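You operate a simulated robot arm through the tools that you are given. There is no shell and no other tool.

You are at the controls of a simulated robot arm. One attempt, no reset.

Task
Wipe the steel dust off the magnet drawer with the white pad.
Fine: pull the drawer out, put the pad back and push the drawer home. Set down upright: white pad. Where these are worked on the way, their far stop is far enough and under half their travel is too little: magnet drawer. What is to be rubbed or washed off counts as gone when no trace of it is left.

It is judged by the outcome, as a careful person would: the job done as asked, and still so three seconds after it is handed in. It fails if anything else is knocked over, pushed out of place, dropped, spilled or broken.

Robot
A 6-joint arm with a two-finger gripper, fixed in place. Base frame: the origin is at the foot of the arm, x ahead of it, y to its left, z up; the work surface is at about z = 860. Lengths are in mm, angles in degrees, forces in N, time in s.
With the tool pointing down near the work surface it reaches from about 140 to 680 mm from the base axis. Its first joint turns from -66.0 to 66.0 degrees. Payload 2.45 kg.
Tool frame: the origin (TCP) lies between the finger pads and is the grasp point; the fingertips stand 30 mm ahead of it; z points along the fingers, y is the line along which they close. Largest opening 106 mm; the body of the gripper starts 79 mm behind the TCP.
Orientation is that of the tool frame in the base frame, as a unit quaternion [w, x, y, z]. With the fingers straight down and closing along the base's y, the tool's x points along the base's -x, its y along +y and its z along -z.

Tools
- The arm moves only by the tool jog_arm. Its argument "motion" is one flat list of numbers, 6 for each row, row after row: the shift along the tool's x, y, z in cm, then the turn, a rotation vector about the tool's x, y, z in degrees. In form: [x, y, z, ax, ay, az, x, y, z, ax, ay, az, ...]. A call has 1 to 20 rows; each row is the pose to reach, as a shift and turn from the pose commanded when the call began, along the tool's axes at that moment. "hand" is the opening, from 0 (shut) to 1 (fully open), set as the call begins (left out, the last holds). A row lasts 0.2 s, in which the tool goes at most 50 mm and 8.6 degrees; a call with a longer step from one row to the next is refused whole, and so is a gripper value outside its range. A pose out of reach is approached as far as the arm can. The call stops where the force on the tool passes 40 N (or 10 N more than at its start, if that is more) or the arm is blocked; 0.2 s more then pass. Each finger travels about 153 mm/s and halts on what it meets, pressing with about 29 N; the grip force reading is that of the motor and also rises with nothing between the fingers. The clock runs only during rows and for 0.2 s after the last one: add rows that repeat a pose to give the fingers time. It gives the time, the measured TCP pose, the force on the tool (base axes), the opening and the grip force at its end, in the units of the frame above (readings bear some noise), with the torque about the TCP (base axes, N m) and any sound that the robot's microphone picked up.
- Cameras (640 x 400 px; columns grow to the right, rows downward): "scene" is fixed at [75.5, 428.8, 1419.5]; the picture's right is [-0.57, -0.82, 0.00], its down [-0.35, 0.24, -0.91] and it looks along [0.75, -0.51, -0.42] (base axes); focal length 214 px, centre (320, 200). "wrist" rides on the gripper at [76, -2, -106] in the tool frame; the picture's right is [0.02, 1.00, 0.00], its down [-0.78, 0.02, -0.62] and it looks along [-0.62, 0.01, 0.78] (tool axes); focal length 247 px, centre (320, 200). There is no depth. A picture from a camera that has moved, and an enlarged one, comes with that camera's place and axes in the base frame and with its lens.
- capture(camera): a new picture of that camera. No time passes.
- enlarge(camera, box): a new picture of the part [left, top, right, bottom] of that camera's present view, enlarged. No time passes.
- sign_off(): hands the job in; it is judged then, once.

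Nothing tells you positions but the pictures and the camera data. Unless the task says otherwise, let go and move clear before handing in.

The tools are called after "Emit:" as a command line: name --argument value ..., lists and objects as JSON in quotes. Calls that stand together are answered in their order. jog_arm: Moves the arm, as the interface text tells. Its arguments: {"type":"object","properties":{"motion":{"type":"array"},"hand":{"type":"number"}},"required":["motion"]} The other tools are called the same way: capture (camera) takes a picture; enlarge (camera, box) takes an enlarged picture of a part of a camera's view; sign_off () hands the job in.

At the start:

```text
clock: 0.0
position: [205.9, 259.7, 1347.7]
tcp_rot: [0.0, 0.001, 1.0, 0.0]
force: [0.1, -0.7, 0.1]
wrist_torque: [-0.02, 0.01, 0.01]
opening: 105.9
grip_force: 0.1
```

scene: 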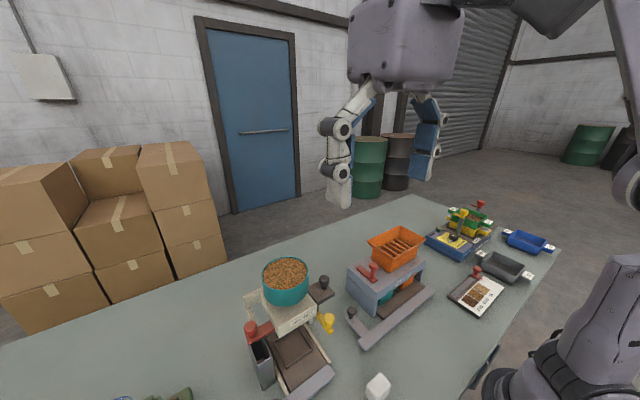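
wrist: 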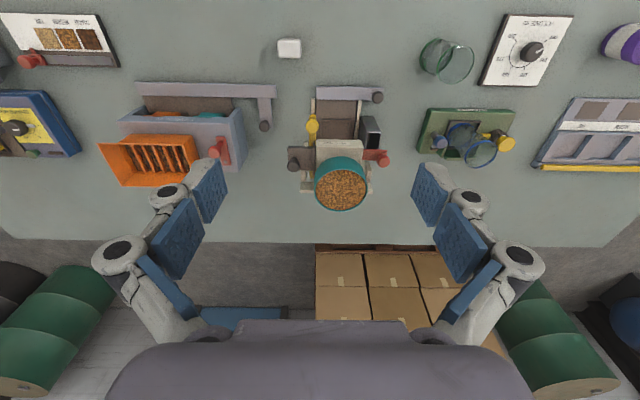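

I see a bench with several machines, and a small white block near the robot that may be the pad. I'll enlarge the views to find the magnet drawer and the dust before moving.

Emit:
enlarge --camera "wrist" --box '[260, 20, 420, 220]'

Emit:
enlarge --camera "wrist" --box '[90, 60, 290, 200]'

Emit:
enlarge --camera "scene" --box '[220, 220, 460, 400]'

Emit:
enlarge --camera "scene" --box '[400, 190, 580, 320]'

Emit:
enlarge --camera "wrist" --box '[400, 0, 640, 180]'

```text
2.00 times, centred on (340, 120) of wrist
camera zoom: at [129.8, 257.3, 1453.9], right [-0.02, 1.0, 0.0], down [0.78, 0.02, 0.62], along [0.62, 0.01, -0.78], focal length 494 px, centre (280, 360)
```

zoom: 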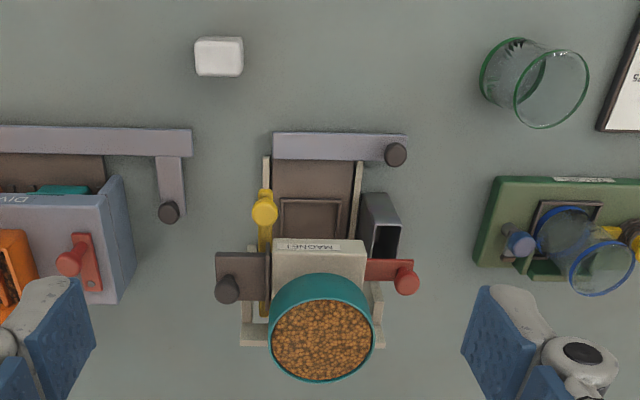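

```text
2.86 times, centred on (190, 130) of wrist
camera zoom: at [129.8, 257.3, 1453.9], right [-0.02, 1.0, 0.0], down [0.78, 0.02, 0.62], along [0.62, 0.01, -0.78], focal length 706 px, centre (691, 400)
```

zoom: 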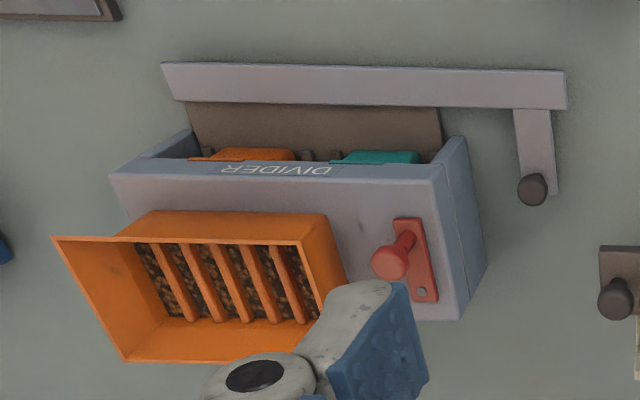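

```text
2.22 times, centred on (340, 310) of scene
camera zoom: at [75.5, 428.8, 1419.5], right [-0.57, -0.82, 0.0], down [-0.35, 0.24, -0.91], along [0.75, -0.51, -0.42], focal length 477 px, centre (276, -44)
```

zoom: 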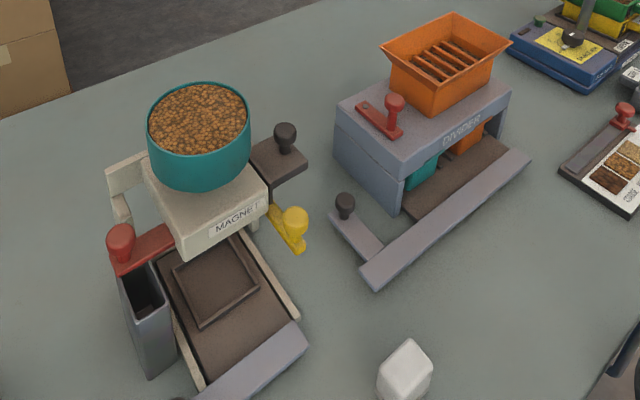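

```text
3.08 times, centred on (490, 255) of scene
camera zoom: at [75.5, 428.8, 1419.5], right [-0.57, -0.82, 0.0], down [-0.35, 0.24, -0.91], along [0.75, -0.51, -0.42], focal length 660 px, centre (-203, 31)
```

zoom: 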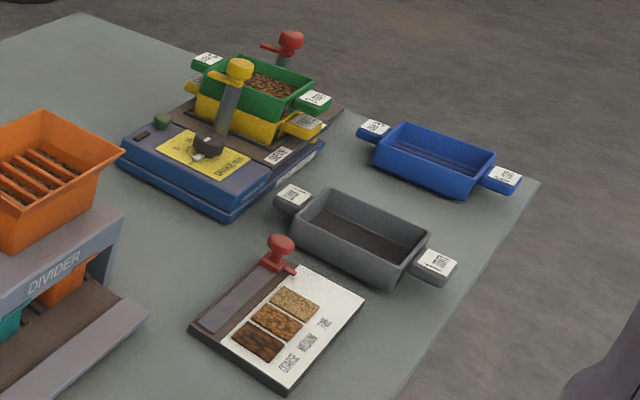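

```text
2.22 times, centred on (520, 90) of wrist
camera zoom: at [129.8, 257.3, 1453.9], right [-0.02, 1.0, 0.0], down [0.78, 0.02, 0.62], along [0.62, 0.01, -0.78], focal length 549 px, centre (-124, 444)
```

zoom: 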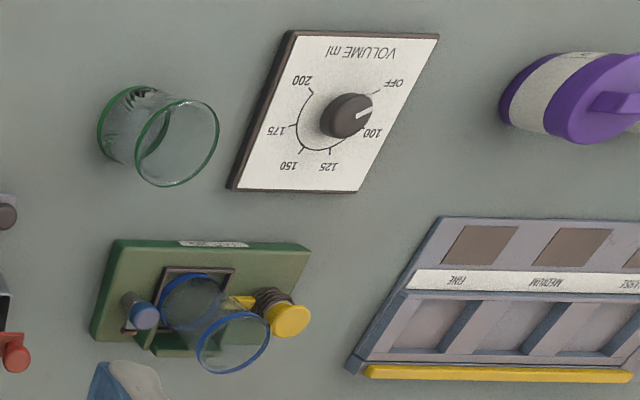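

The machine labelled MAGNET is at about x=330–450, y=240–350, with its top near z=1040. A brown panel with a dark knob sticks out on its -y side and is probably the drawer. The pad is at about (202, 197), and I'll move closer to get a better look at the machine.

Emit:
jog_arm --motion '[-1.0, -0.6, 3.0, 0, 0, 0, -2.2, -1.2, 6.0, 0, 0, 0, -3.3, -1.8, 9.0, 0, 0, 0, -4.4, -2.4, 12.0, 0, 0, 0, -5.4, -3.0, 14.8, 0, 0, 0]'

```text
clock: 1.2
position: [261.0, 230.6, 1196.2]
tcp_rot: [0.0, 0.0, 1.0, 0.001]
force: [0.1, -1.1, 0.7]
wrist_torque: [0.01, 0.02, -0.05]
opening: 105.9
grip_force: 0.0
```

The arm is now hovering in front of the MAGNET machine. I'll take pictures of it from here.

Emit:
capture --camera "wrist"

Emit:
enlarge --camera "wrist" --box '[220, 60, 460, 210]'

Emit:
capture --camera "scene"

```text
taken
camera wrist: at [183.9, 227.4, 1303.3], right [-0.02, 1.0, 0.0], down [0.78, 0.02, 0.62], along [0.62, 0.01, -0.78], focal length 247 px, centre (320, 200)
```

wrist: 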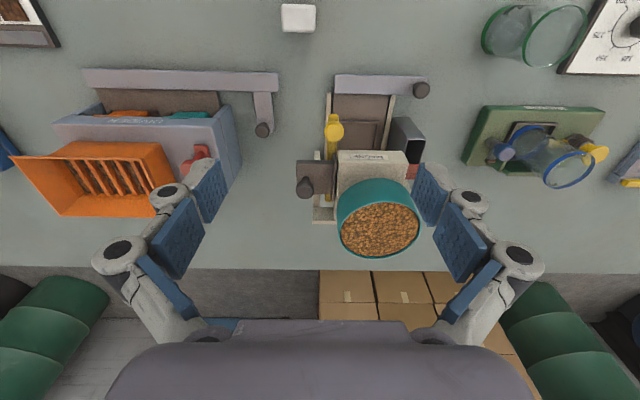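

```text
2.67 times, centred on (340, 135) of wrist
camera zoom: at [183.9, 227.4, 1303.3], right [-0.02, 1.0, 0.0], down [0.78, 0.02, 0.62], along [0.62, 0.01, -0.78], focal length 659 px, centre (267, 373)
```

zoom: 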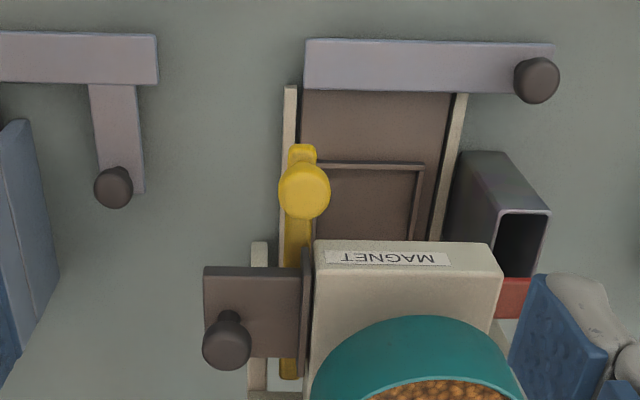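

```text
taken
```

scene: 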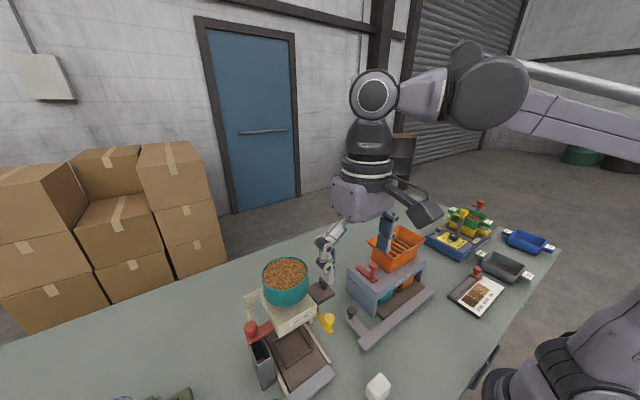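

The dark knob sits on a brown tab attached to a vertical drawer face on the -y side of the magnet body. Before touching anything I'll enlarge the pad and the drawer to pin down their geometry.

Emit:
enlarge --camera "wrist" --box '[260, 0, 340, 50]'

Emit:
enlarge --camera "scene" --box '[340, 350, 420, 400]'

Emit:
enlarge --camera "scene" --box '[230, 240, 358, 320]'

Emit:
enlarge --camera "wrist" --box '[280, 130, 376, 190]'

```text
8.00 times, centred on (300, 25) of wrist
camera zoom: at [183.9, 227.4, 1303.3], right [-0.02, 1.0, 0.0], down [0.78, 0.02, 0.62], along [0.62, 0.01, -0.78], focal length 1976 px, centre (480, 1600)
```

zoom: 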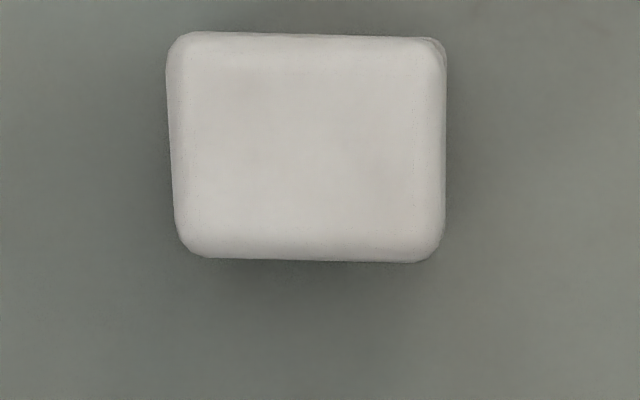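

```text
8.00 times, centred on (380, 375) of scene
camera zoom: at [75.5, 428.8, 1419.5], right [-0.57, -0.82, 0.0], down [-0.35, 0.24, -0.91], along [0.75, -0.51, -0.42], focal length 1716 px, centre (-160, -1200)
```

zoom: 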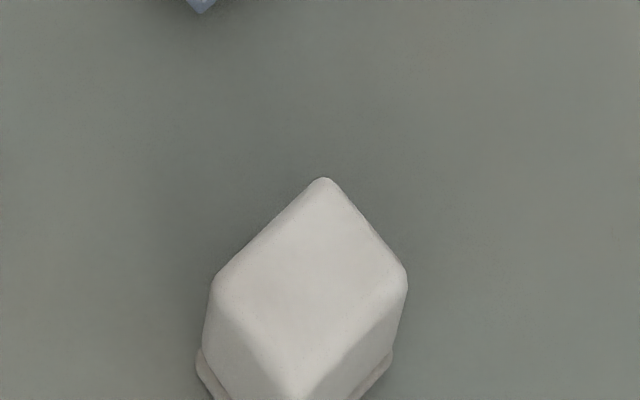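

```text
5.00 times, centred on (294, 280) of scene
camera zoom: at [75.5, 428.8, 1419.5], right [-0.57, -0.82, 0.0], down [-0.35, 0.24, -0.91], along [0.75, -0.51, -0.42], focal length 1072 px, centre (450, -200)
```

zoom: 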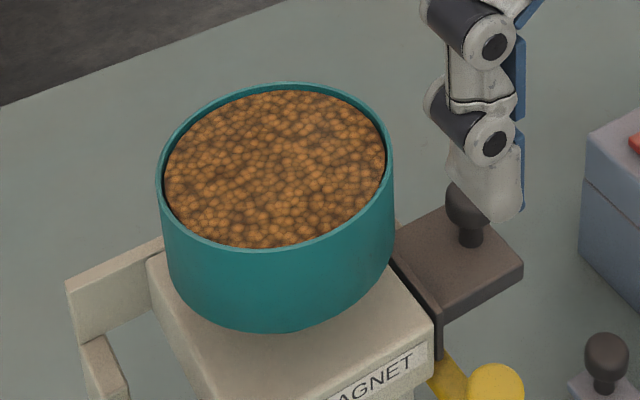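

```text
6.67 times, centred on (328, 160) of wrist
camera zoom: at [183.9, 227.4, 1303.3], right [-0.02, 1.0, 0.0], down [0.78, 0.02, 0.62], along [0.62, 0.01, -0.78], focal length 1646 px, centre (267, 467)
```

zoom: 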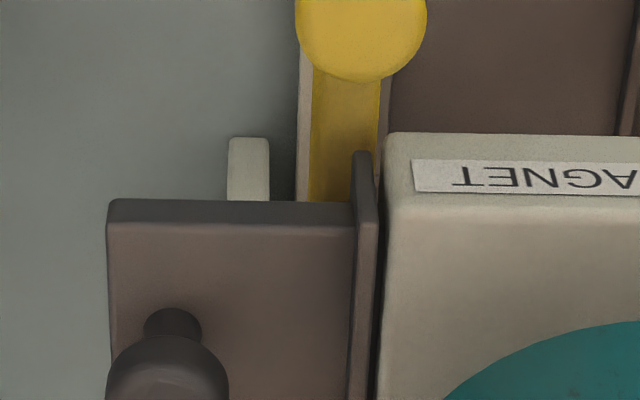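

The panel top is at about z=1010, x=355–406, y=197–247. The knob axis is at about (380, 210) with its head top near z=1037. The pad is about 31×46×34 mm, centred near (200, 197). Next I'll move above the knob with the fingers partly closed.

Emit:
jog_arm --motion '[-3.0, -0.5, 0.6, 0, 0, 0, -6.0, -1.0, 1.6, 0, 0, 0, -9.0, -1.5, 2.6, 0, 0, 0, -11.9, -2.06, 3.6, 0, 0, 0, -11.9, -2.06, 3.6, 0, 0, 0]' --hand 0.42

Emit:
capture --camera "wrist"

Emit:
enlarge --camera "scene" --box '[230, 190, 422, 310]'

```text
clock: 2.4
position: [380.5, 206.4, 1164.3]
tcp_rot: [0.0, 0.0, 1.0, -0.001]
force: [-0.4, -0.8, 0.0]
wrist_torque: [0.01, 0.02, 0.0]
opening: 44.3
grip_force: 0.0
```

```text
taken
camera wrist: at [302.6, 204.7, 1270.1], right [-0.02, 1.0, 0.0], down [0.78, 0.02, 0.62], along [0.62, 0.01, -0.78], focal length 247 px, centre (320, 200)
```

wrist: 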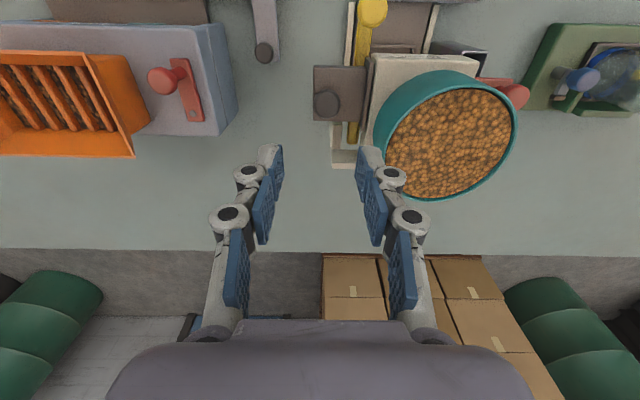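

```text
3.33 times, centred on (326, 250) of scene
camera zoom: at [75.5, 428.8, 1419.5], right [-0.57, -0.82, 0.0], down [-0.35, 0.24, -0.91], along [0.75, -0.51, -0.42], focal length 715 px, centre (300, 33)
```

zoom: 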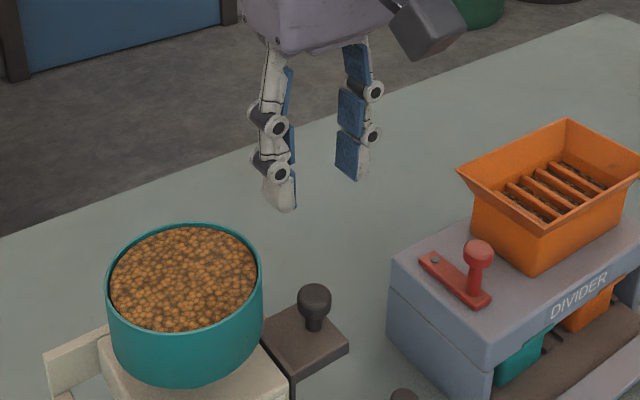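

The knob is now measured at about (378, 211) with its head top near z=1040. I'll lower to just above it and check alignment before closing.

Emit:
jog_arm --motion '[0.1, 0.2, 3.0, 0, 0, 0, 0.2, 0.45, 6.0, 0, 0, 0, 0.25, 0.45, 8.6, 0, 0, 0, 0.25, 0.45, 8.6, 0, 0, 0]'

Emit:
capture --camera "wrist"

Emit:
enlarge --camera "scene" --box '[230, 210, 390, 310]'

```text
clock: 3.4
position: [376.6, 214.6, 1076.8]
tcp_rot: [-0.001, -0.001, 1.0, 0.0]
force: [-0.5, -1.2, 0.1]
wrist_torque: [0.01, -0.02, 0.01]
opening: 43.6
grip_force: 0.1
```

```text
taken
camera wrist: at [300.8, 211.3, 1184.2], right [-0.02, 1.0, 0.0], down [0.78, 0.02, 0.62], along [0.62, 0.01, -0.78], focal length 247 px, centre (320, 200)
```

wrist: 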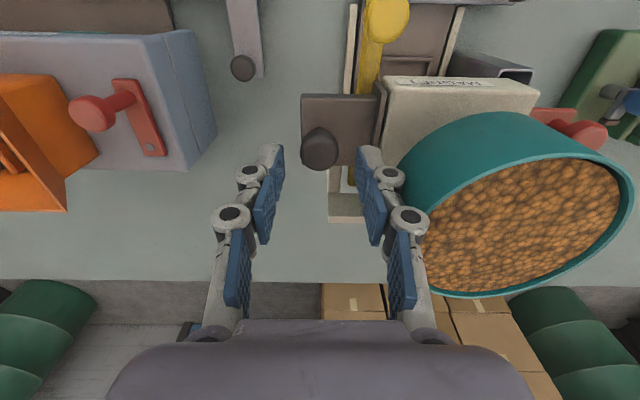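

```text
4.00 times, centred on (310, 260) of scene
camera zoom: at [75.4, 428.8, 1419.5], right [-0.57, -0.82, 0.0], down [-0.35, 0.24, -0.91], along [0.75, -0.51, -0.42], focal length 858 px, centre (360, -40)
```

zoom: 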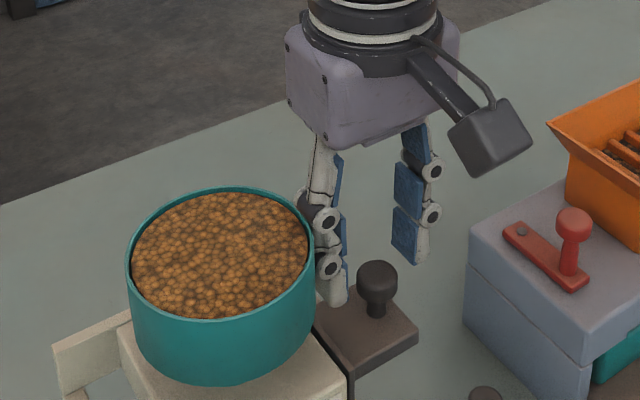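

The knob is centred between the fingers at about (375, 212), and the bowl edge is clear at y≥255. I'll descend around the knob head.

Emit:
jog_arm --motion '[0.05, -0.1, 1.0, 0, 0, 0, 0.1, -0.1, 2.0, 0, 0, 0, 0.1, -0.1, 2.9, 0, 0, 0, 0.1, -0.1, 2.9, 0, 0, 0]'

Emit:
capture --camera "wrist"

Emit:
enlarge --camera "scene" --box '[230, 210, 390, 310]'

```text
clock: 4.4
position: [374.6, 211.2, 1049.6]
tcp_rot: [0.0, 0.0, 1.0, 0.0]
force: [-0.1, -6.1, 27.1]
wrist_torque: [1.25, -0.05, 0.05]
opening: 45.9
grip_force: 0.1
```

```text
taken
camera wrist: at [298.9, 209.7, 1155.9], right [-0.02, 1.0, 0.0], down [0.78, 0.02, 0.62], along [0.62, 0.01, -0.78], focal length 247 px, centre (320, 200)
```

wrist: 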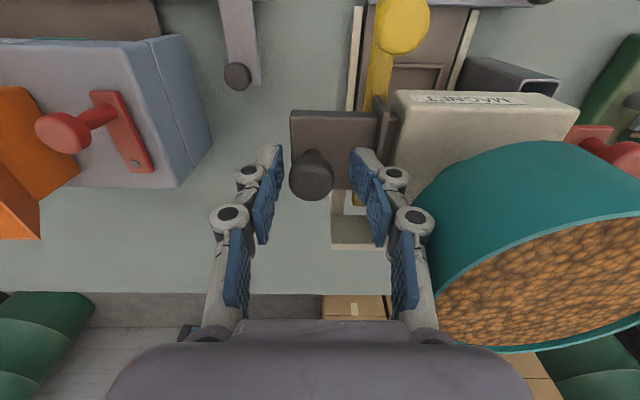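

```text
4.00 times, centred on (310, 260) of scene
camera zoom: at [75.1, 428.4, 1419.6], right [-0.57, -0.82, 0.0], down [-0.35, 0.24, -0.91], along [0.75, -0.51, -0.42], focal length 858 px, centre (360, -40)
```

zoom: 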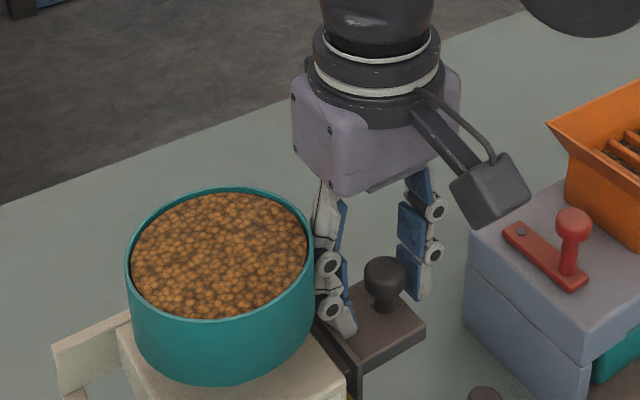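

Contact: the +y finger came down on the drawer's face flange and nudged the drawer a few mm outward, so the knob is now at about y=206. I'll rise, shift to -y, narrow the opening and come down again.

Emit:
jog_arm --motion '[0, 0, -1.0, 0, 0, 0, 0, -0.2, -2.0, 0, 0, 0, 0, -0.5, -2.0, 0, 0, 0, 0, -0.5, -2.0, 0, 0, 0]' --hand 0.34

Emit:
capture --camera "wrist"

```text
clock: 5.4
position: [376.5, 207.8, 1066.6]
tcp_rot: [0.0, -0.001, 1.0, 0.001]
force: [-0.2, -0.2, 0.4]
wrist_torque: [0.02, -0.05, -0.01]
opening: 35.9
grip_force: 0.1
```

```text
taken
camera wrist: at [299.4, 205.7, 1174.9], right [-0.02, 1.0, 0.0], down [0.78, 0.02, 0.62], along [0.62, 0.01, -0.78], focal length 247 px, centre (320, 200)
```

wrist: 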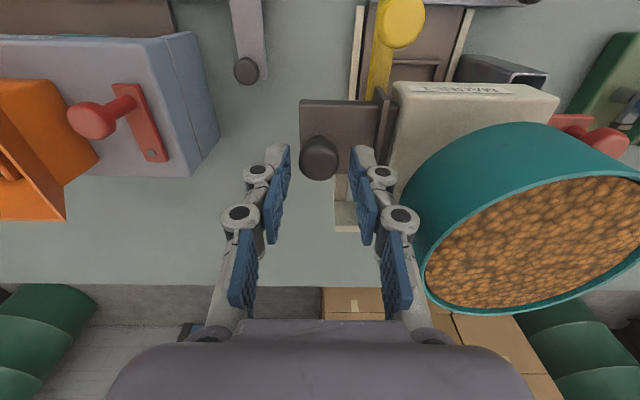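

The knob is now centred between the narrower fingers, with its axis at about (373, 206). I'll descend again to grip height.

Emit:
jog_arm --motion '[0.1, -0.1, 0.7, 0, 0, 0, 0.2, -0.15, 1.4, 0, 0, 0, 0.2, -0.15, 2.0, 0, 0, 0, 0.2, -0.15, 2.0, 0, 0, 0]'

Emit:
capture --camera "wrist"

Emit:
enlarge --camera "scene" --box '[230, 210, 390, 310]'

```text
clock: 6.4
position: [374.4, 206.8, 1047.5]
tcp_rot: [0.0, 0.0, 1.0, 0.001]
force: [1.7, 3.1, 10.6]
wrist_torque: [0.23, -0.01, -0.06]
opening: 41.1
grip_force: 2.5
```

```text
taken
camera wrist: at [297.8, 204.5, 1154.7], right [-0.02, 1.0, 0.0], down [0.78, 0.02, 0.62], along [0.62, 0.02, -0.78], focal length 247 px, centre (320, 200)
```

wrist: 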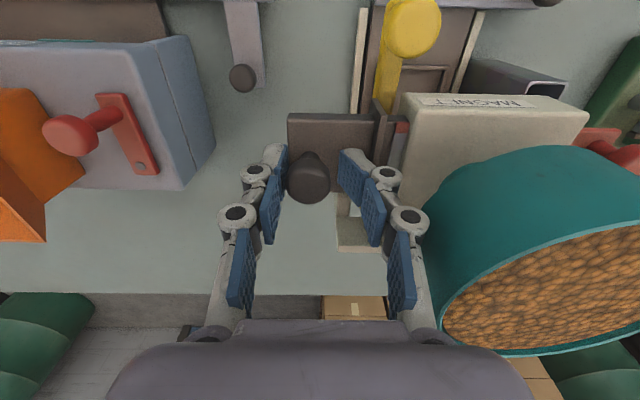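

```text
4.00 times, centred on (310, 260) of scene
camera zoom: at [75.4, 428.9, 1419.5], right [-0.57, -0.82, 0.0], down [-0.35, 0.24, -0.91], along [0.75, -0.51, -0.42], focal length 858 px, centre (360, -40)
```

zoom: 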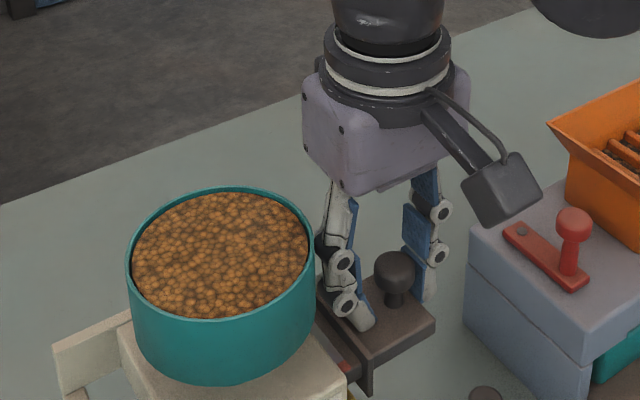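

The drawer moved out a bit more, and I'm reading about 10 N of contact. I'll look closely at what touches what before continuing.

Emit:
enlarge --camera "wrist" --box '[220, 80, 460, 230]'

Emit:
enlarge --camera "scene" --box '[300, 250, 364, 310]'

```text
2.67 times, centred on (340, 155) of wrist
camera zoom: at [297.8, 204.5, 1154.7], right [-0.02, 1.0, 0.0], down [0.78, 0.02, 0.62], along [0.62, 0.02, -0.78], focal length 659 px, centre (267, 320)
```

zoom: 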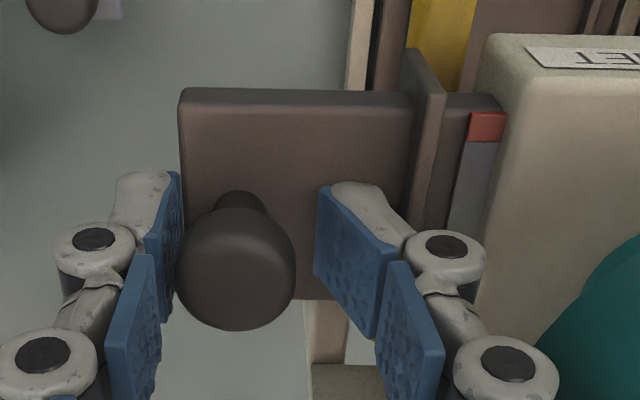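

```text
6.67 times, centred on (332, 280) of scene
camera zoom: at [75.4, 428.9, 1419.5], right [-0.57, -0.82, 0.0], down [-0.35, 0.24, -0.91], along [0.75, -0.51, -0.42], focal length 1430 px, centre (240, -333)
```

zoom: 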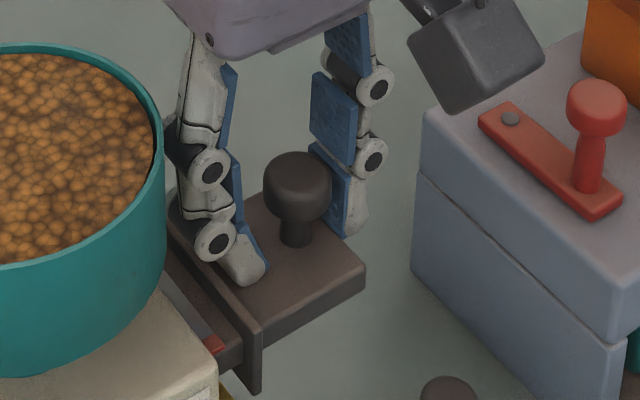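

The drawer is now about 15 mm out, showing a grey bar magnet with a red end, and the knob head lies between the fingers. The fingertips are resting on the panel. I'll rise 4 mm, centre on the knob and close on it.

Emit:
jog_arm --motion '[0, -0.2, -0.4, 0, 0, 0, 0.1, -0.6, -0.4, 0, 0, 0, 0.1, -0.6, -0.4, 0, 0, 0]'

Emit:
jog_arm --motion '[0, 0, 0, 0, 0, 0, 0, 0, 0, 0, 0, 0, 0, 0, 0, 0, 0, 0]' --hand 0.0

Emit:
enlarge --camera "wrist" --box '[220, 80, 460, 230]'

Emit:
enlarge --camera "scene" --box '[300, 250, 364, 310]'

```text
clock: 7.2
position: [373.0, 199.9, 1051.6]
tcp_rot: [0.0, -0.002, 1.0, 0.0]
force: [-0.9, 0.0, 2.9]
wrist_torque: [0.07, 0.01, -0.02]
opening: 36.3
grip_force: 0.1
```

```text
clock: 8.0
position: [373.8, 199.5, 1051.8]
tcp_rot: [0.0, -0.001, 1.0, 0.0]
force: [1.5, -0.6, 27.9]
wrist_torque: [-0.03, 0.22, 0.03]
opening: 22.2
grip_force: 45.8
```

```text
2.67 times, centred on (340, 155) of wrist
camera zoom: at [296.3, 197.1, 1159.0], right [-0.02, 1.0, 0.0], down [0.78, 0.02, 0.62], along [0.62, 0.01, -0.78], focal length 659 px, centre (267, 320)
```

zoom: 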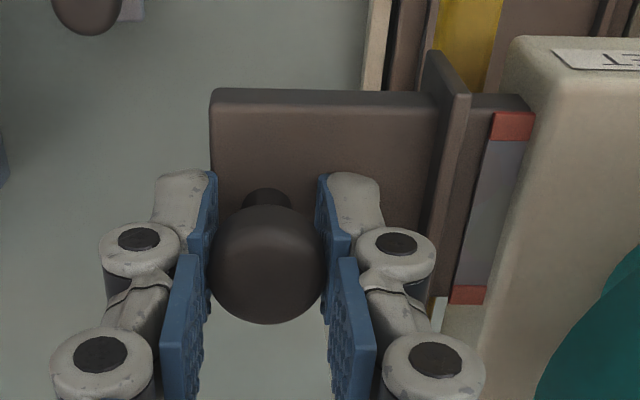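

```text
6.67 times, centred on (332, 280) of scene
camera zoom: at [75.2, 428.7, 1419.6], right [-0.57, -0.82, 0.0], down [-0.35, 0.24, -0.91], along [0.75, -0.51, -0.42], focal length 1430 px, centre (240, -333)
```

zoom: 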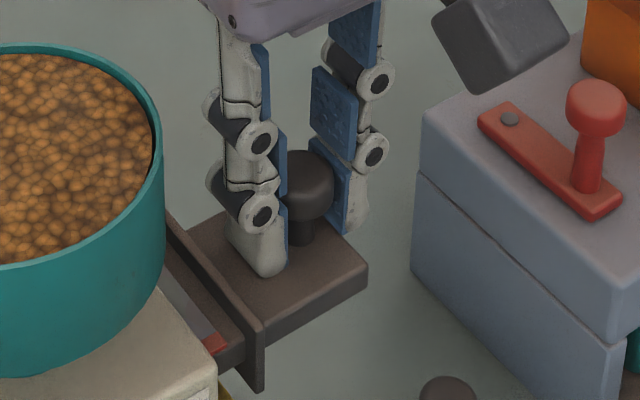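

The knob is gripped with a 22 mm opening, but there is 28 N of vertical push, likely the fingertips pressing on the panel as they close. I'll ease up a little to relieve it.

Emit:
jog_arm --motion '[0, 0, -0.15, 0, 0, 0, 0, 0, -0.3, 0, 0, 0, 0, 0, -0.3, 0, 0, 0]'

```text
clock: 8.7
position: [372.9, 199.8, 1051.8]
tcp_rot: [0.0, 0.0, 1.0, 0.0]
force: [2.0, 0.4, -3.7]
wrist_torque: [0.03, 0.48, 0.01]
opening: 22.2
grip_force: 45.0
stopped in row 3: the force on the tool passed its limit at 41 N (the readings are from after the stop); the commanded pose is now the measured one
```

The vertical force is now relieved and the grip holds. I'll pull the drawer out along -y.

Emit:
jog_arm --motion '[0, -0.5, 0, 0, 0, 0, 0, -1.0, 0, 0, 0, 0, 0, -1.5, 0, 0, 0, 0, 0, -2.0, 0, 0, 0, 0, 0, -2.5, 0, 0, 0, 0, 0, -3.0, 0, 0, 0, 0, 0, -3.5, 0, 0, 0, 0, 0, -4.0, 0, 0, 0, 0]'

Emit:
capture --camera "wrist"

Emit:
enlarge --camera "scene" --box '[230, 210, 390, 310]'

```text
clock: 10.5
position: [373.4, 160.2, 1052.7]
tcp_rot: [0.0, -0.002, 1.0, -0.001]
force: [4.3, 2.4, 3.2]
wrist_torque: [0.04, 0.58, -0.06]
opening: 22.0
grip_force: 45.8
```

```text
taken
camera wrist: at [296.5, 157.1, 1159.3], right [-0.02, 1.0, 0.0], down [0.78, 0.02, 0.62], along [0.62, 0.01, -0.78], focal length 247 px, centre (320, 200)
```

wrist: 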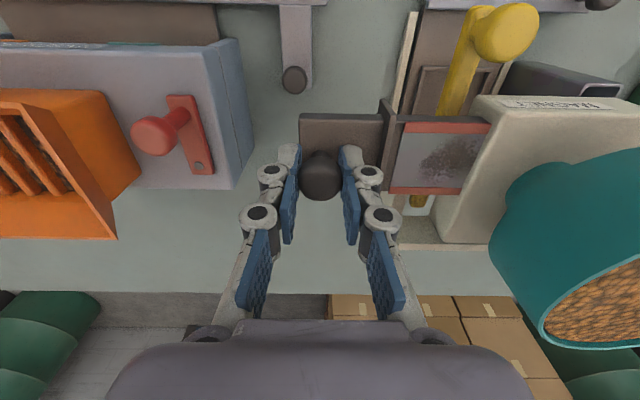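

```text
4.00 times, centred on (310, 260) of scene
camera zoom: at [75.6, 428.9, 1419.5], right [-0.57, -0.82, 0.0], down [-0.35, 0.24, -0.91], along [0.75, -0.51, -0.43], focal length 858 px, centre (360, -40)
```

zoom: 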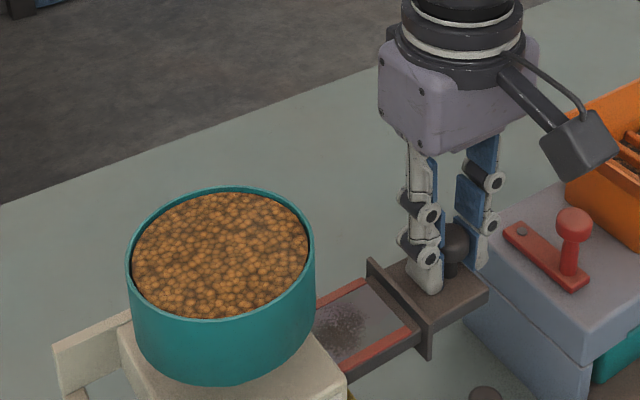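

The drawer slides freely, and grey steel dust is visible on the magnet plate. The divider's knob tops out at about z=1007 at y≈49, so it is clear. I'll keep pulling until the far stop.

Emit:
jog_arm --motion '[0, -0.5, 0, 0, 0, 0, 0, -1.0, 0, 0, 0, 0, 0, -1.5, 0, 0, 0, 0, 0, -2.0, 0, 0, 0, 0, 0, -2.5, 0, 0, 0, 0, 0, -3.0, 0, 0, 0, 0, 0, -3.5, 0, 0, 0, 0]'

Emit:
capture --camera "wrist"

Emit:
enlarge --camera "scene" --box '[230, 210, 390, 310]'

```text
clock: 12.1
position: [373.4, 125.6, 1051.6]
tcp_rot: [0.001, -0.001, 1.0, 0.0]
force: [9.5, 2.7, 0.9]
wrist_torque: [0.07, -0.09, 0.02]
opening: 22.2
grip_force: 45.2
```

```text
taken
camera wrist: at [296.4, 122.5, 1159.2], right [-0.02, 1.0, 0.0], down [0.78, 0.02, 0.62], along [0.62, 0.01, -0.78], focal length 247 px, centre (320, 200)
```

wrist: 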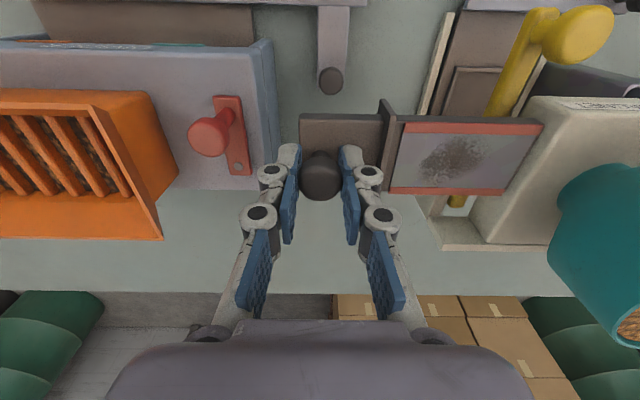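

```text
4.00 times, centred on (310, 260) of scene
camera zoom: at [75.8, 428.9, 1419.4], right [-0.57, -0.82, 0.0], down [-0.35, 0.24, -0.91], along [0.75, -0.51, -0.43], focal length 858 px, centre (360, -40)
```

zoom: 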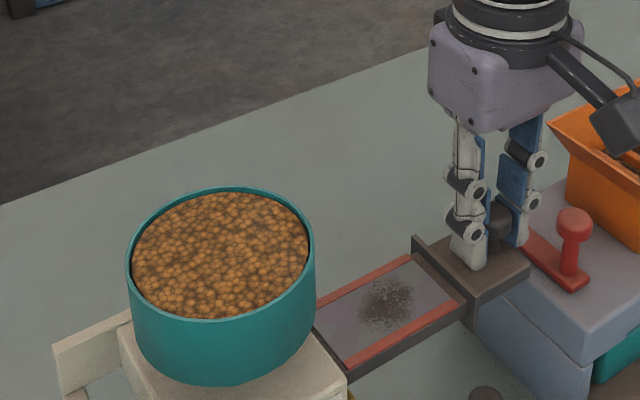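

The whole dust patch is now exposed on the plate. I'll pull a bit further to find the far stop, trimming a small sideways load at the same time.

Emit:
jog_arm --motion '[-0.1, -0.3, 0, 0, 0, 0, -0.1, -0.7, 0, 0, 0, 0, -0.1, -1.1, 0, 0, 0, 0, -0.1, -1.5, 0, 0, 0, 0, -0.1, -1.9, 0, 0, 0, 0]'

Emit:
capture --camera "wrist"

Emit:
enlarge --camera "scene" --box '[230, 210, 390, 310]'

```text
clock: 13.2
position: [372.3, 117.8, 1052.4]
tcp_rot: [-0.002, -0.005, 1.0, 0.009]
force: [-0.4, 7.8, -2.4]
wrist_torque: [-0.27, -0.14, -0.17]
opening: 22.1
grip_force: 44.3
stopped in row 5: the force on the tool passed its limit at 43 N (the readings are from after the stop); the commanded pose is now the measured one
```

```text
taken
camera wrist: at [296.8, 112.6, 1159.2], right [-0.03, 1.0, 0.02], down [0.78, 0.01, 0.62], along [0.62, 0.03, -0.78], focal length 247 px, centre (320, 200)
```

wrist: 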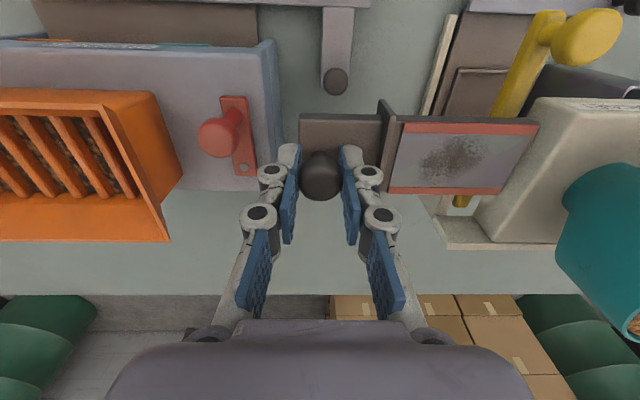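

```text
4.00 times, centred on (310, 260) of scene
camera zoom: at [75.5, 429.1, 1419.4], right [-0.57, -0.82, 0.0], down [-0.35, 0.24, -0.91], along [0.75, -0.51, -0.42], focal length 858 px, centre (360, -40)
```

zoom: 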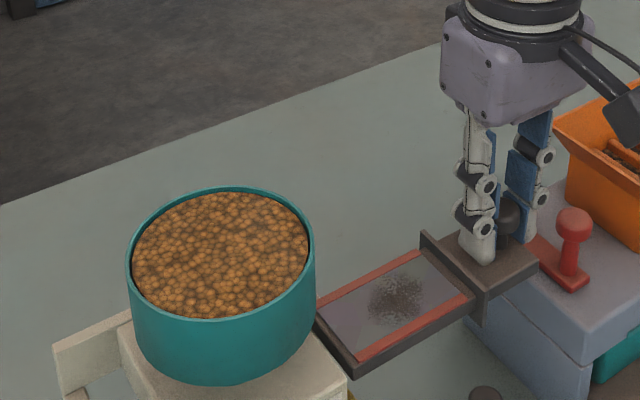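

I hit the far stop after about 95 mm of travel, and the dust patch on the plate is fully exposed. I'll open just enough to release the knob and rise straight up.

Emit:
jog_arm --motion '[0, 0, 0, 0, 0, 0, 0, 0, 0, 0, 0, 0, 0, 0, -0.3, 0, 0, 0, 0, 0, -0.6, 0, 0, 0]' --hand 0.34

Emit:
capture --camera "wrist"

```text
clock: 14.2
position: [371.8, 116.4, 1058.0]
tcp_rot: [-0.003, -0.005, 1.0, 0.009]
force: [0.9, -0.2, 0.4]
wrist_torque: [0.03, 0.01, 0.0]
opening: 36.1
grip_force: 0.1
```

```text
taken
camera wrist: at [296.9, 111.7, 1165.8], right [-0.03, 1.0, 0.02], down [0.79, 0.01, 0.62], along [0.62, 0.03, -0.78], focal length 247 px, centre (320, 200)
```

wrist: 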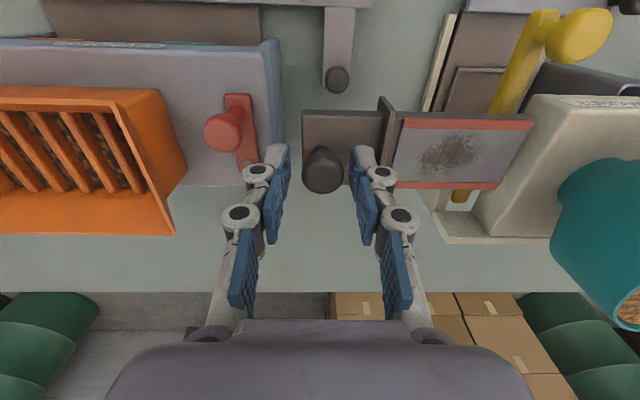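

The knob is released. I'll rise, re-level the tool and travel towards the pad at (200, 197).

Emit:
jog_arm --motion '[0, 0, -3.0, 0.3, -0.1, 0.2, 0, 0, -7.0, 0.7, -0.2, 0.4, 0, 0, -10.0, 1.0, -0.35, 0.57, 4.0, 2.0, -10.0, 1.0, -0.35, 0.57, 8.0, 4.0, -10.0, 1.0, -0.35, 0.57, 11.0, 4.0, -10.0, 1.0, -0.35, 0.57, 11.0, 4.0, -10.0, 1.0, -0.35, 0.57]' --hand 0.62

Emit:
capture --camera "wrist"

Emit:
enlarge --camera "scene" --box '[270, 240, 366, 300]'

Emit:
enlarge --camera "wrist" --box '[300, 100, 540, 250]'

```text
clock: 15.8
position: [263.8, 154.6, 1157.7]
tcp_rot: [0.002, 0.001, 1.0, 0.001]
force: [0.3, -0.9, 0.1]
wrist_torque: [-0.01, -0.03, 0.01]
opening: 65.8
grip_force: 0.0
```

```text
taken
camera wrist: at [187.5, 151.4, 1264.5], right [-0.02, 1.0, 0.0], down [0.78, 0.02, 0.62], along [0.62, 0.01, -0.78], focal length 247 px, centre (320, 200)
```

wrist: 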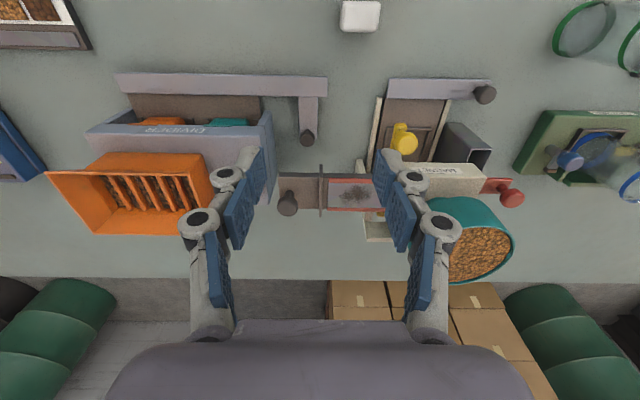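

```text
6.67 times, centred on (318, 270) of scene
camera zoom: at [75.5, 428.8, 1419.5], right [-0.57, -0.82, 0.0], down [-0.35, 0.24, -0.91], along [0.75, -0.51, -0.42], focal length 1430 px, centre (333, -267)
```

zoom: 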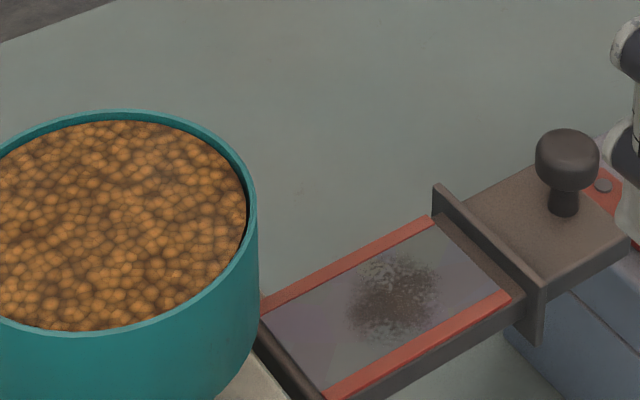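

```text
2.67 times, centred on (420, 175) of wrist
camera zoom: at [187.5, 151.4, 1264.5], right [-0.02, 1.0, 0.0], down [0.78, 0.02, 0.62], along [0.62, 0.01, -0.78], focal length 659 px, centre (53, 267)
```

zoom: 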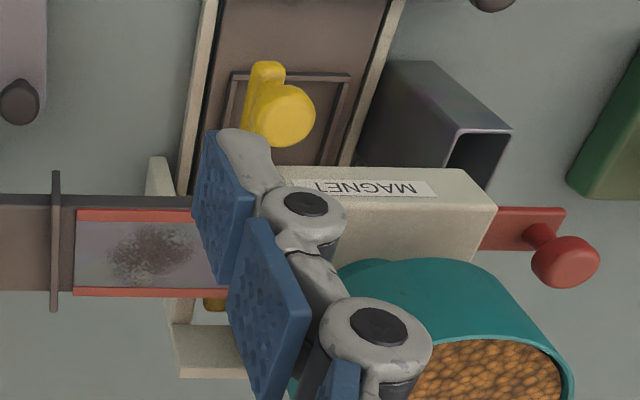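

The drawer stays open with a roughly 35 mm dust patch on the plate. Next I'll go above the pad at (200, 197) and check alignment.

Emit:
jog_arm --motion '[3.2, 2.1, 1.0, 0, 0, 0, 6.4, 4.2, 3.0, 0, 0, 0, 6.4, 4.2, 7.5, 0, 0, 0, 6.4, 4.2, 12.0, 0, 0, 0, 6.4, 4.2, 15.5, 0, 0, 0, 6.4, 4.2, 15.5, 0, 0, 0]'

Emit:
capture --camera "wrist"

Emit:
capture --camera "scene"

```text
clock: 17.2
position: [200.8, 196.3, 1001.5]
tcp_rot: [0.001, 0.001, 1.0, 0.0]
force: [0.0, -0.5, 0.5]
wrist_torque: [0.01, 0.01, -0.01]
opening: 65.9
grip_force: 0.0
```

```text
taken
camera wrist: at [123.9, 193.5, 1107.7], right [-0.02, 1.0, 0.0], down [0.78, 0.02, 0.62], along [0.62, 0.01, -0.78], focal length 247 px, centre (320, 200)
```

wrist: 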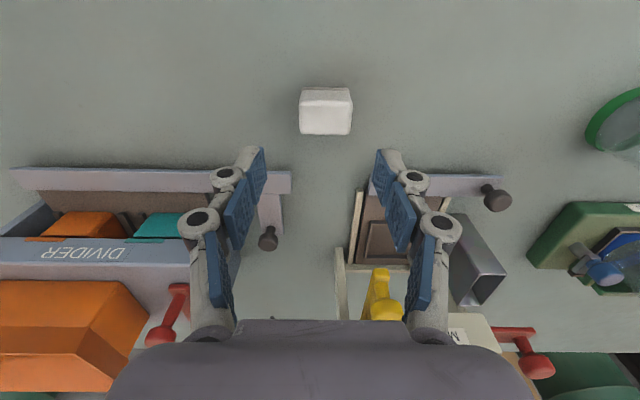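

```text
taken
```

scene: 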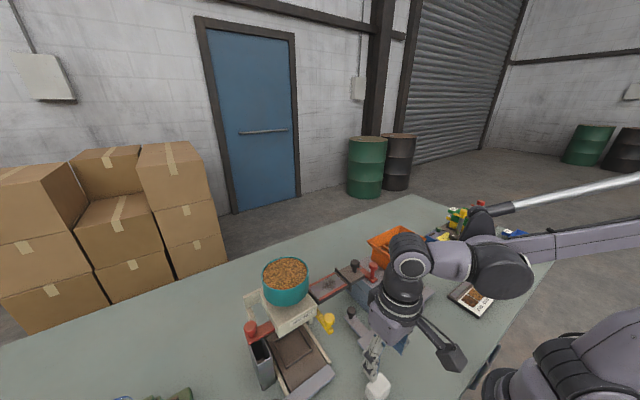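

Emit:
enlarge --camera "wrist" --box '[280, 75, 376, 145]'

```text
5.71 times, centred on (328, 110) of wrist
camera zoom: at [123.9, 193.5, 1107.7], right [-0.02, 1.0, 0.0], down [0.78, 0.02, 0.62], along [0.62, 0.01, -0.78], focal length 1411 px, centre (274, 714)
```

zoom: 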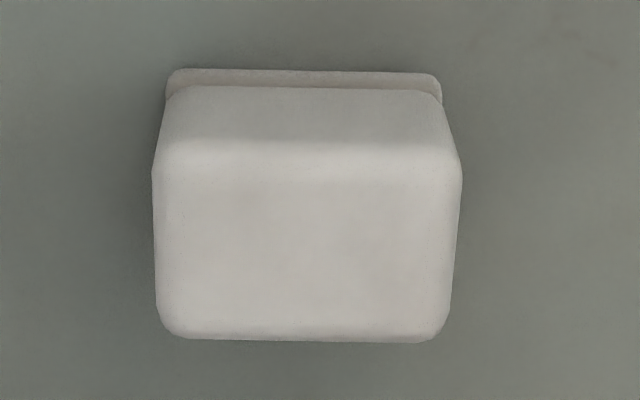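

The pad top is at about z=898 and its centre is at (200.5, 199.3). It measures about 30×46×38 mm, with a thin base layer at the bottom. I'll descend with the fingers straddling it along y.

Emit:
jog_arm --motion '[0, 0.3, 3.0, 0, 0, 0, 0, 0.3, 6.0, 0, 0, 0, 0, 0.3, 8.0, 0, 0, 0, 0, 0.3, 9.6, 0, 0, 0, 0, 0.3, 9.6, 0, 0, 0]'

Emit:
enlarge --camera "wrist" --box '[220, 80, 420, 230]'

Emit:
enlarge --camera "scene" --box '[320, 320, 448, 400]'

```text
clock: 18.4
position: [202.0, 198.4, 907.3]
tcp_rot: [0.002, 0.001, 1.0, 0.0]
force: [-0.1, 0.0, -0.6]
wrist_torque: [0.01, -0.02, 0.01]
opening: 65.6
grip_force: 0.1
```

```text
2.67 times, centred on (320, 155) of wrist
camera zoom: at [126.0, 195.9, 1014.0], right [-0.02, 1.0, 0.0], down [0.78, 0.02, 0.62], along [0.62, 0.01, -0.78], focal length 659 px, centre (320, 320)
```

zoom: 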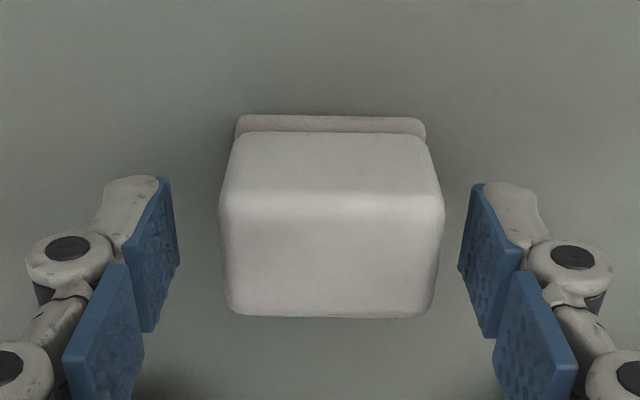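

```text
5.00 times, centred on (384, 360) of scene
camera zoom: at [75.5, 428.8, 1419.5], right [-0.57, -0.82, 0.0], down [-0.35, 0.24, -0.91], along [0.75, -0.51, -0.42], focal length 1072 px, centre (0, -600)
```

zoom: 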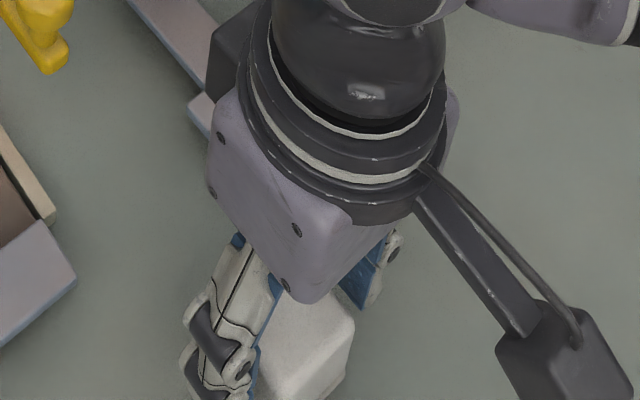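

The pad is centred within about 1.5 mm. I'll fine-tune, then close gently on it.

Emit:
jog_arm --motion '[0, 0.15, 0.3, 0, 0, 0, 0, 0.15, 0.3, 0, 0, 0]'

Emit:
jog_arm --motion '[0, 0, 0, 0, 0, 0, 0, 0, 0, 0, 0, 0, 0, 0, 0, 0, 0, 0]' --hand 0.3

Emit:
enlarge --camera "wrist" --box '[220, 80, 420, 230]'

```text
clock: 19.0
position: [202.0, 200.0, 904.2]
tcp_rot: [0.003, 0.001, 1.0, -0.001]
force: [0.1, -0.5, 0.4]
wrist_torque: [0.01, 0.01, 0.02]
opening: 65.7
grip_force: 0.1
```

```text
clock: 19.8
position: [200.3, 199.9, 904.0]
tcp_rot: [0.001, 0.001, 1.0, 0.0]
force: [0.5, 1.4, 0.6]
wrist_torque: [0.09, -0.01, -0.02]
opening: 44.0
grip_force: 29.5
```

```text
2.67 times, centred on (320, 155) of wrist
camera zoom: at [125.0, 197.6, 1011.4], right [-0.02, 1.0, 0.0], down [0.78, 0.02, 0.62], along [0.62, 0.01, -0.78], focal length 659 px, centre (320, 320)
```

zoom: 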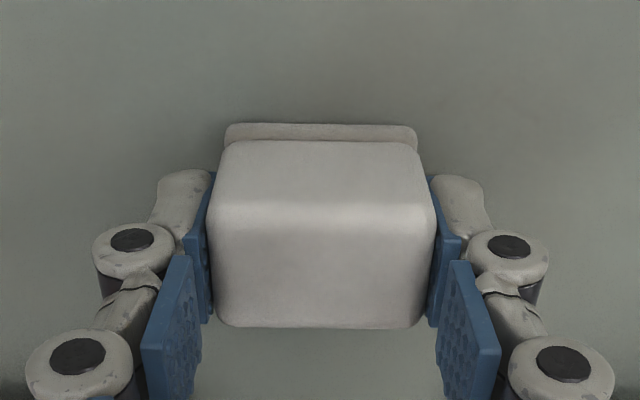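

The pad is firmly held at an opening of 44, with the TCP at z=904 when the pad stands on the table. To keep the fingers away from the bowl I'll lift and turn the tool 90° so the fingers lie along x.

Emit:
jog_arm --motion '[0, 0, -2, 0, 0, 0, 0, 0, -6, 0, 0, -8, 0, 0, -10, 0, 0, -16, 0, 0, -14, 0, 0, -24, 0, 0, -18, 0, 0, -32, -1, 0, -22, 0, 0, -40, -3, 0, -22.6, 0, 0, -48, -5, 0, -22.6, 0, 0, -56, -7, 0, -22.6, 0, 0, -64, -7, 0, -22.6, 0, 0, -72, -7, 0, -22.6, 0, 0, -80, -7, 0, -22.6, 0, 0, -88, -7, 0, -22.6, 0, 0, -90, -7, 0, -22.6, 0, 0, -90]'

Emit:
capture --camera "wrist"

Emit:
capture --camera "scene"

```text
clock: 22.8
position: [269.8, 201.8, 1131.0]
tcp_rot: [-0.001, 0.708, -0.707, 0.002]
force: [0.3, -1.0, -0.3]
wrist_torque: [-0.03, -0.02, -0.01]
opening: 43.6
grip_force: 29.1
```

```text
taken
camera wrist: at [270.5, 124.1, 1238.2], right [-1.0, -0.02, 0.0], down [-0.02, 0.78, 0.62], along [-0.01, 0.62, -0.78], focal length 247 px, centre (320, 200)
```

wrist: 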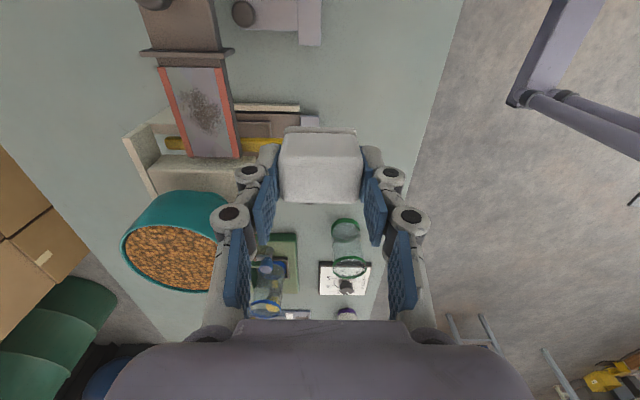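

```text
taken
```

scene: 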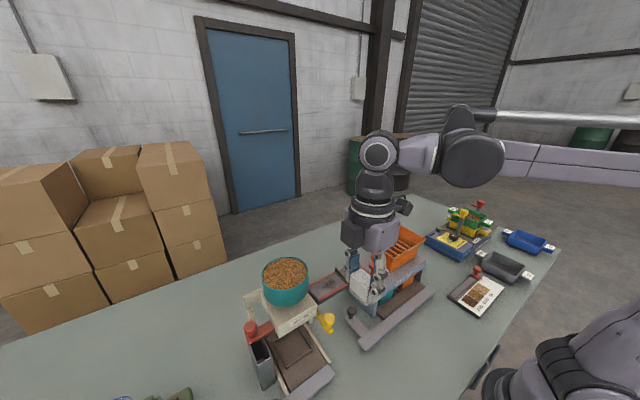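

The rotation worked and the pad hangs level with its long side along x. I'll zoom on the plate from this angle to measure the patch extent.

Emit:
enlarge --camera "wrist" --box '[110, 30, 302, 170]'

```text
2.86 times, centred on (206, 100) of wrist
camera zoom: at [270.5, 124.1, 1238.2], right [-1.0, -0.02, 0.0], down [-0.02, 0.78, 0.62], along [-0.01, 0.62, -0.78], focal length 706 px, centre (646, 486)
```

zoom: 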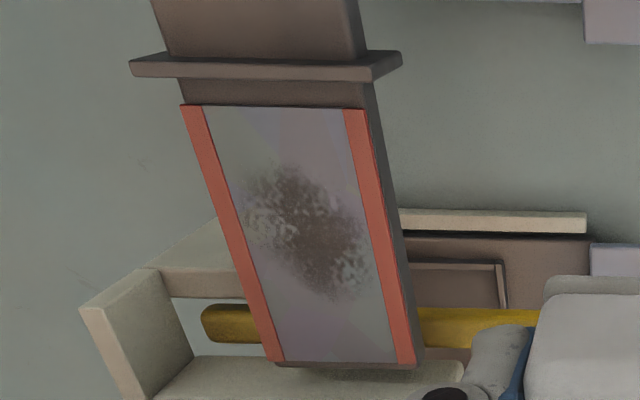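

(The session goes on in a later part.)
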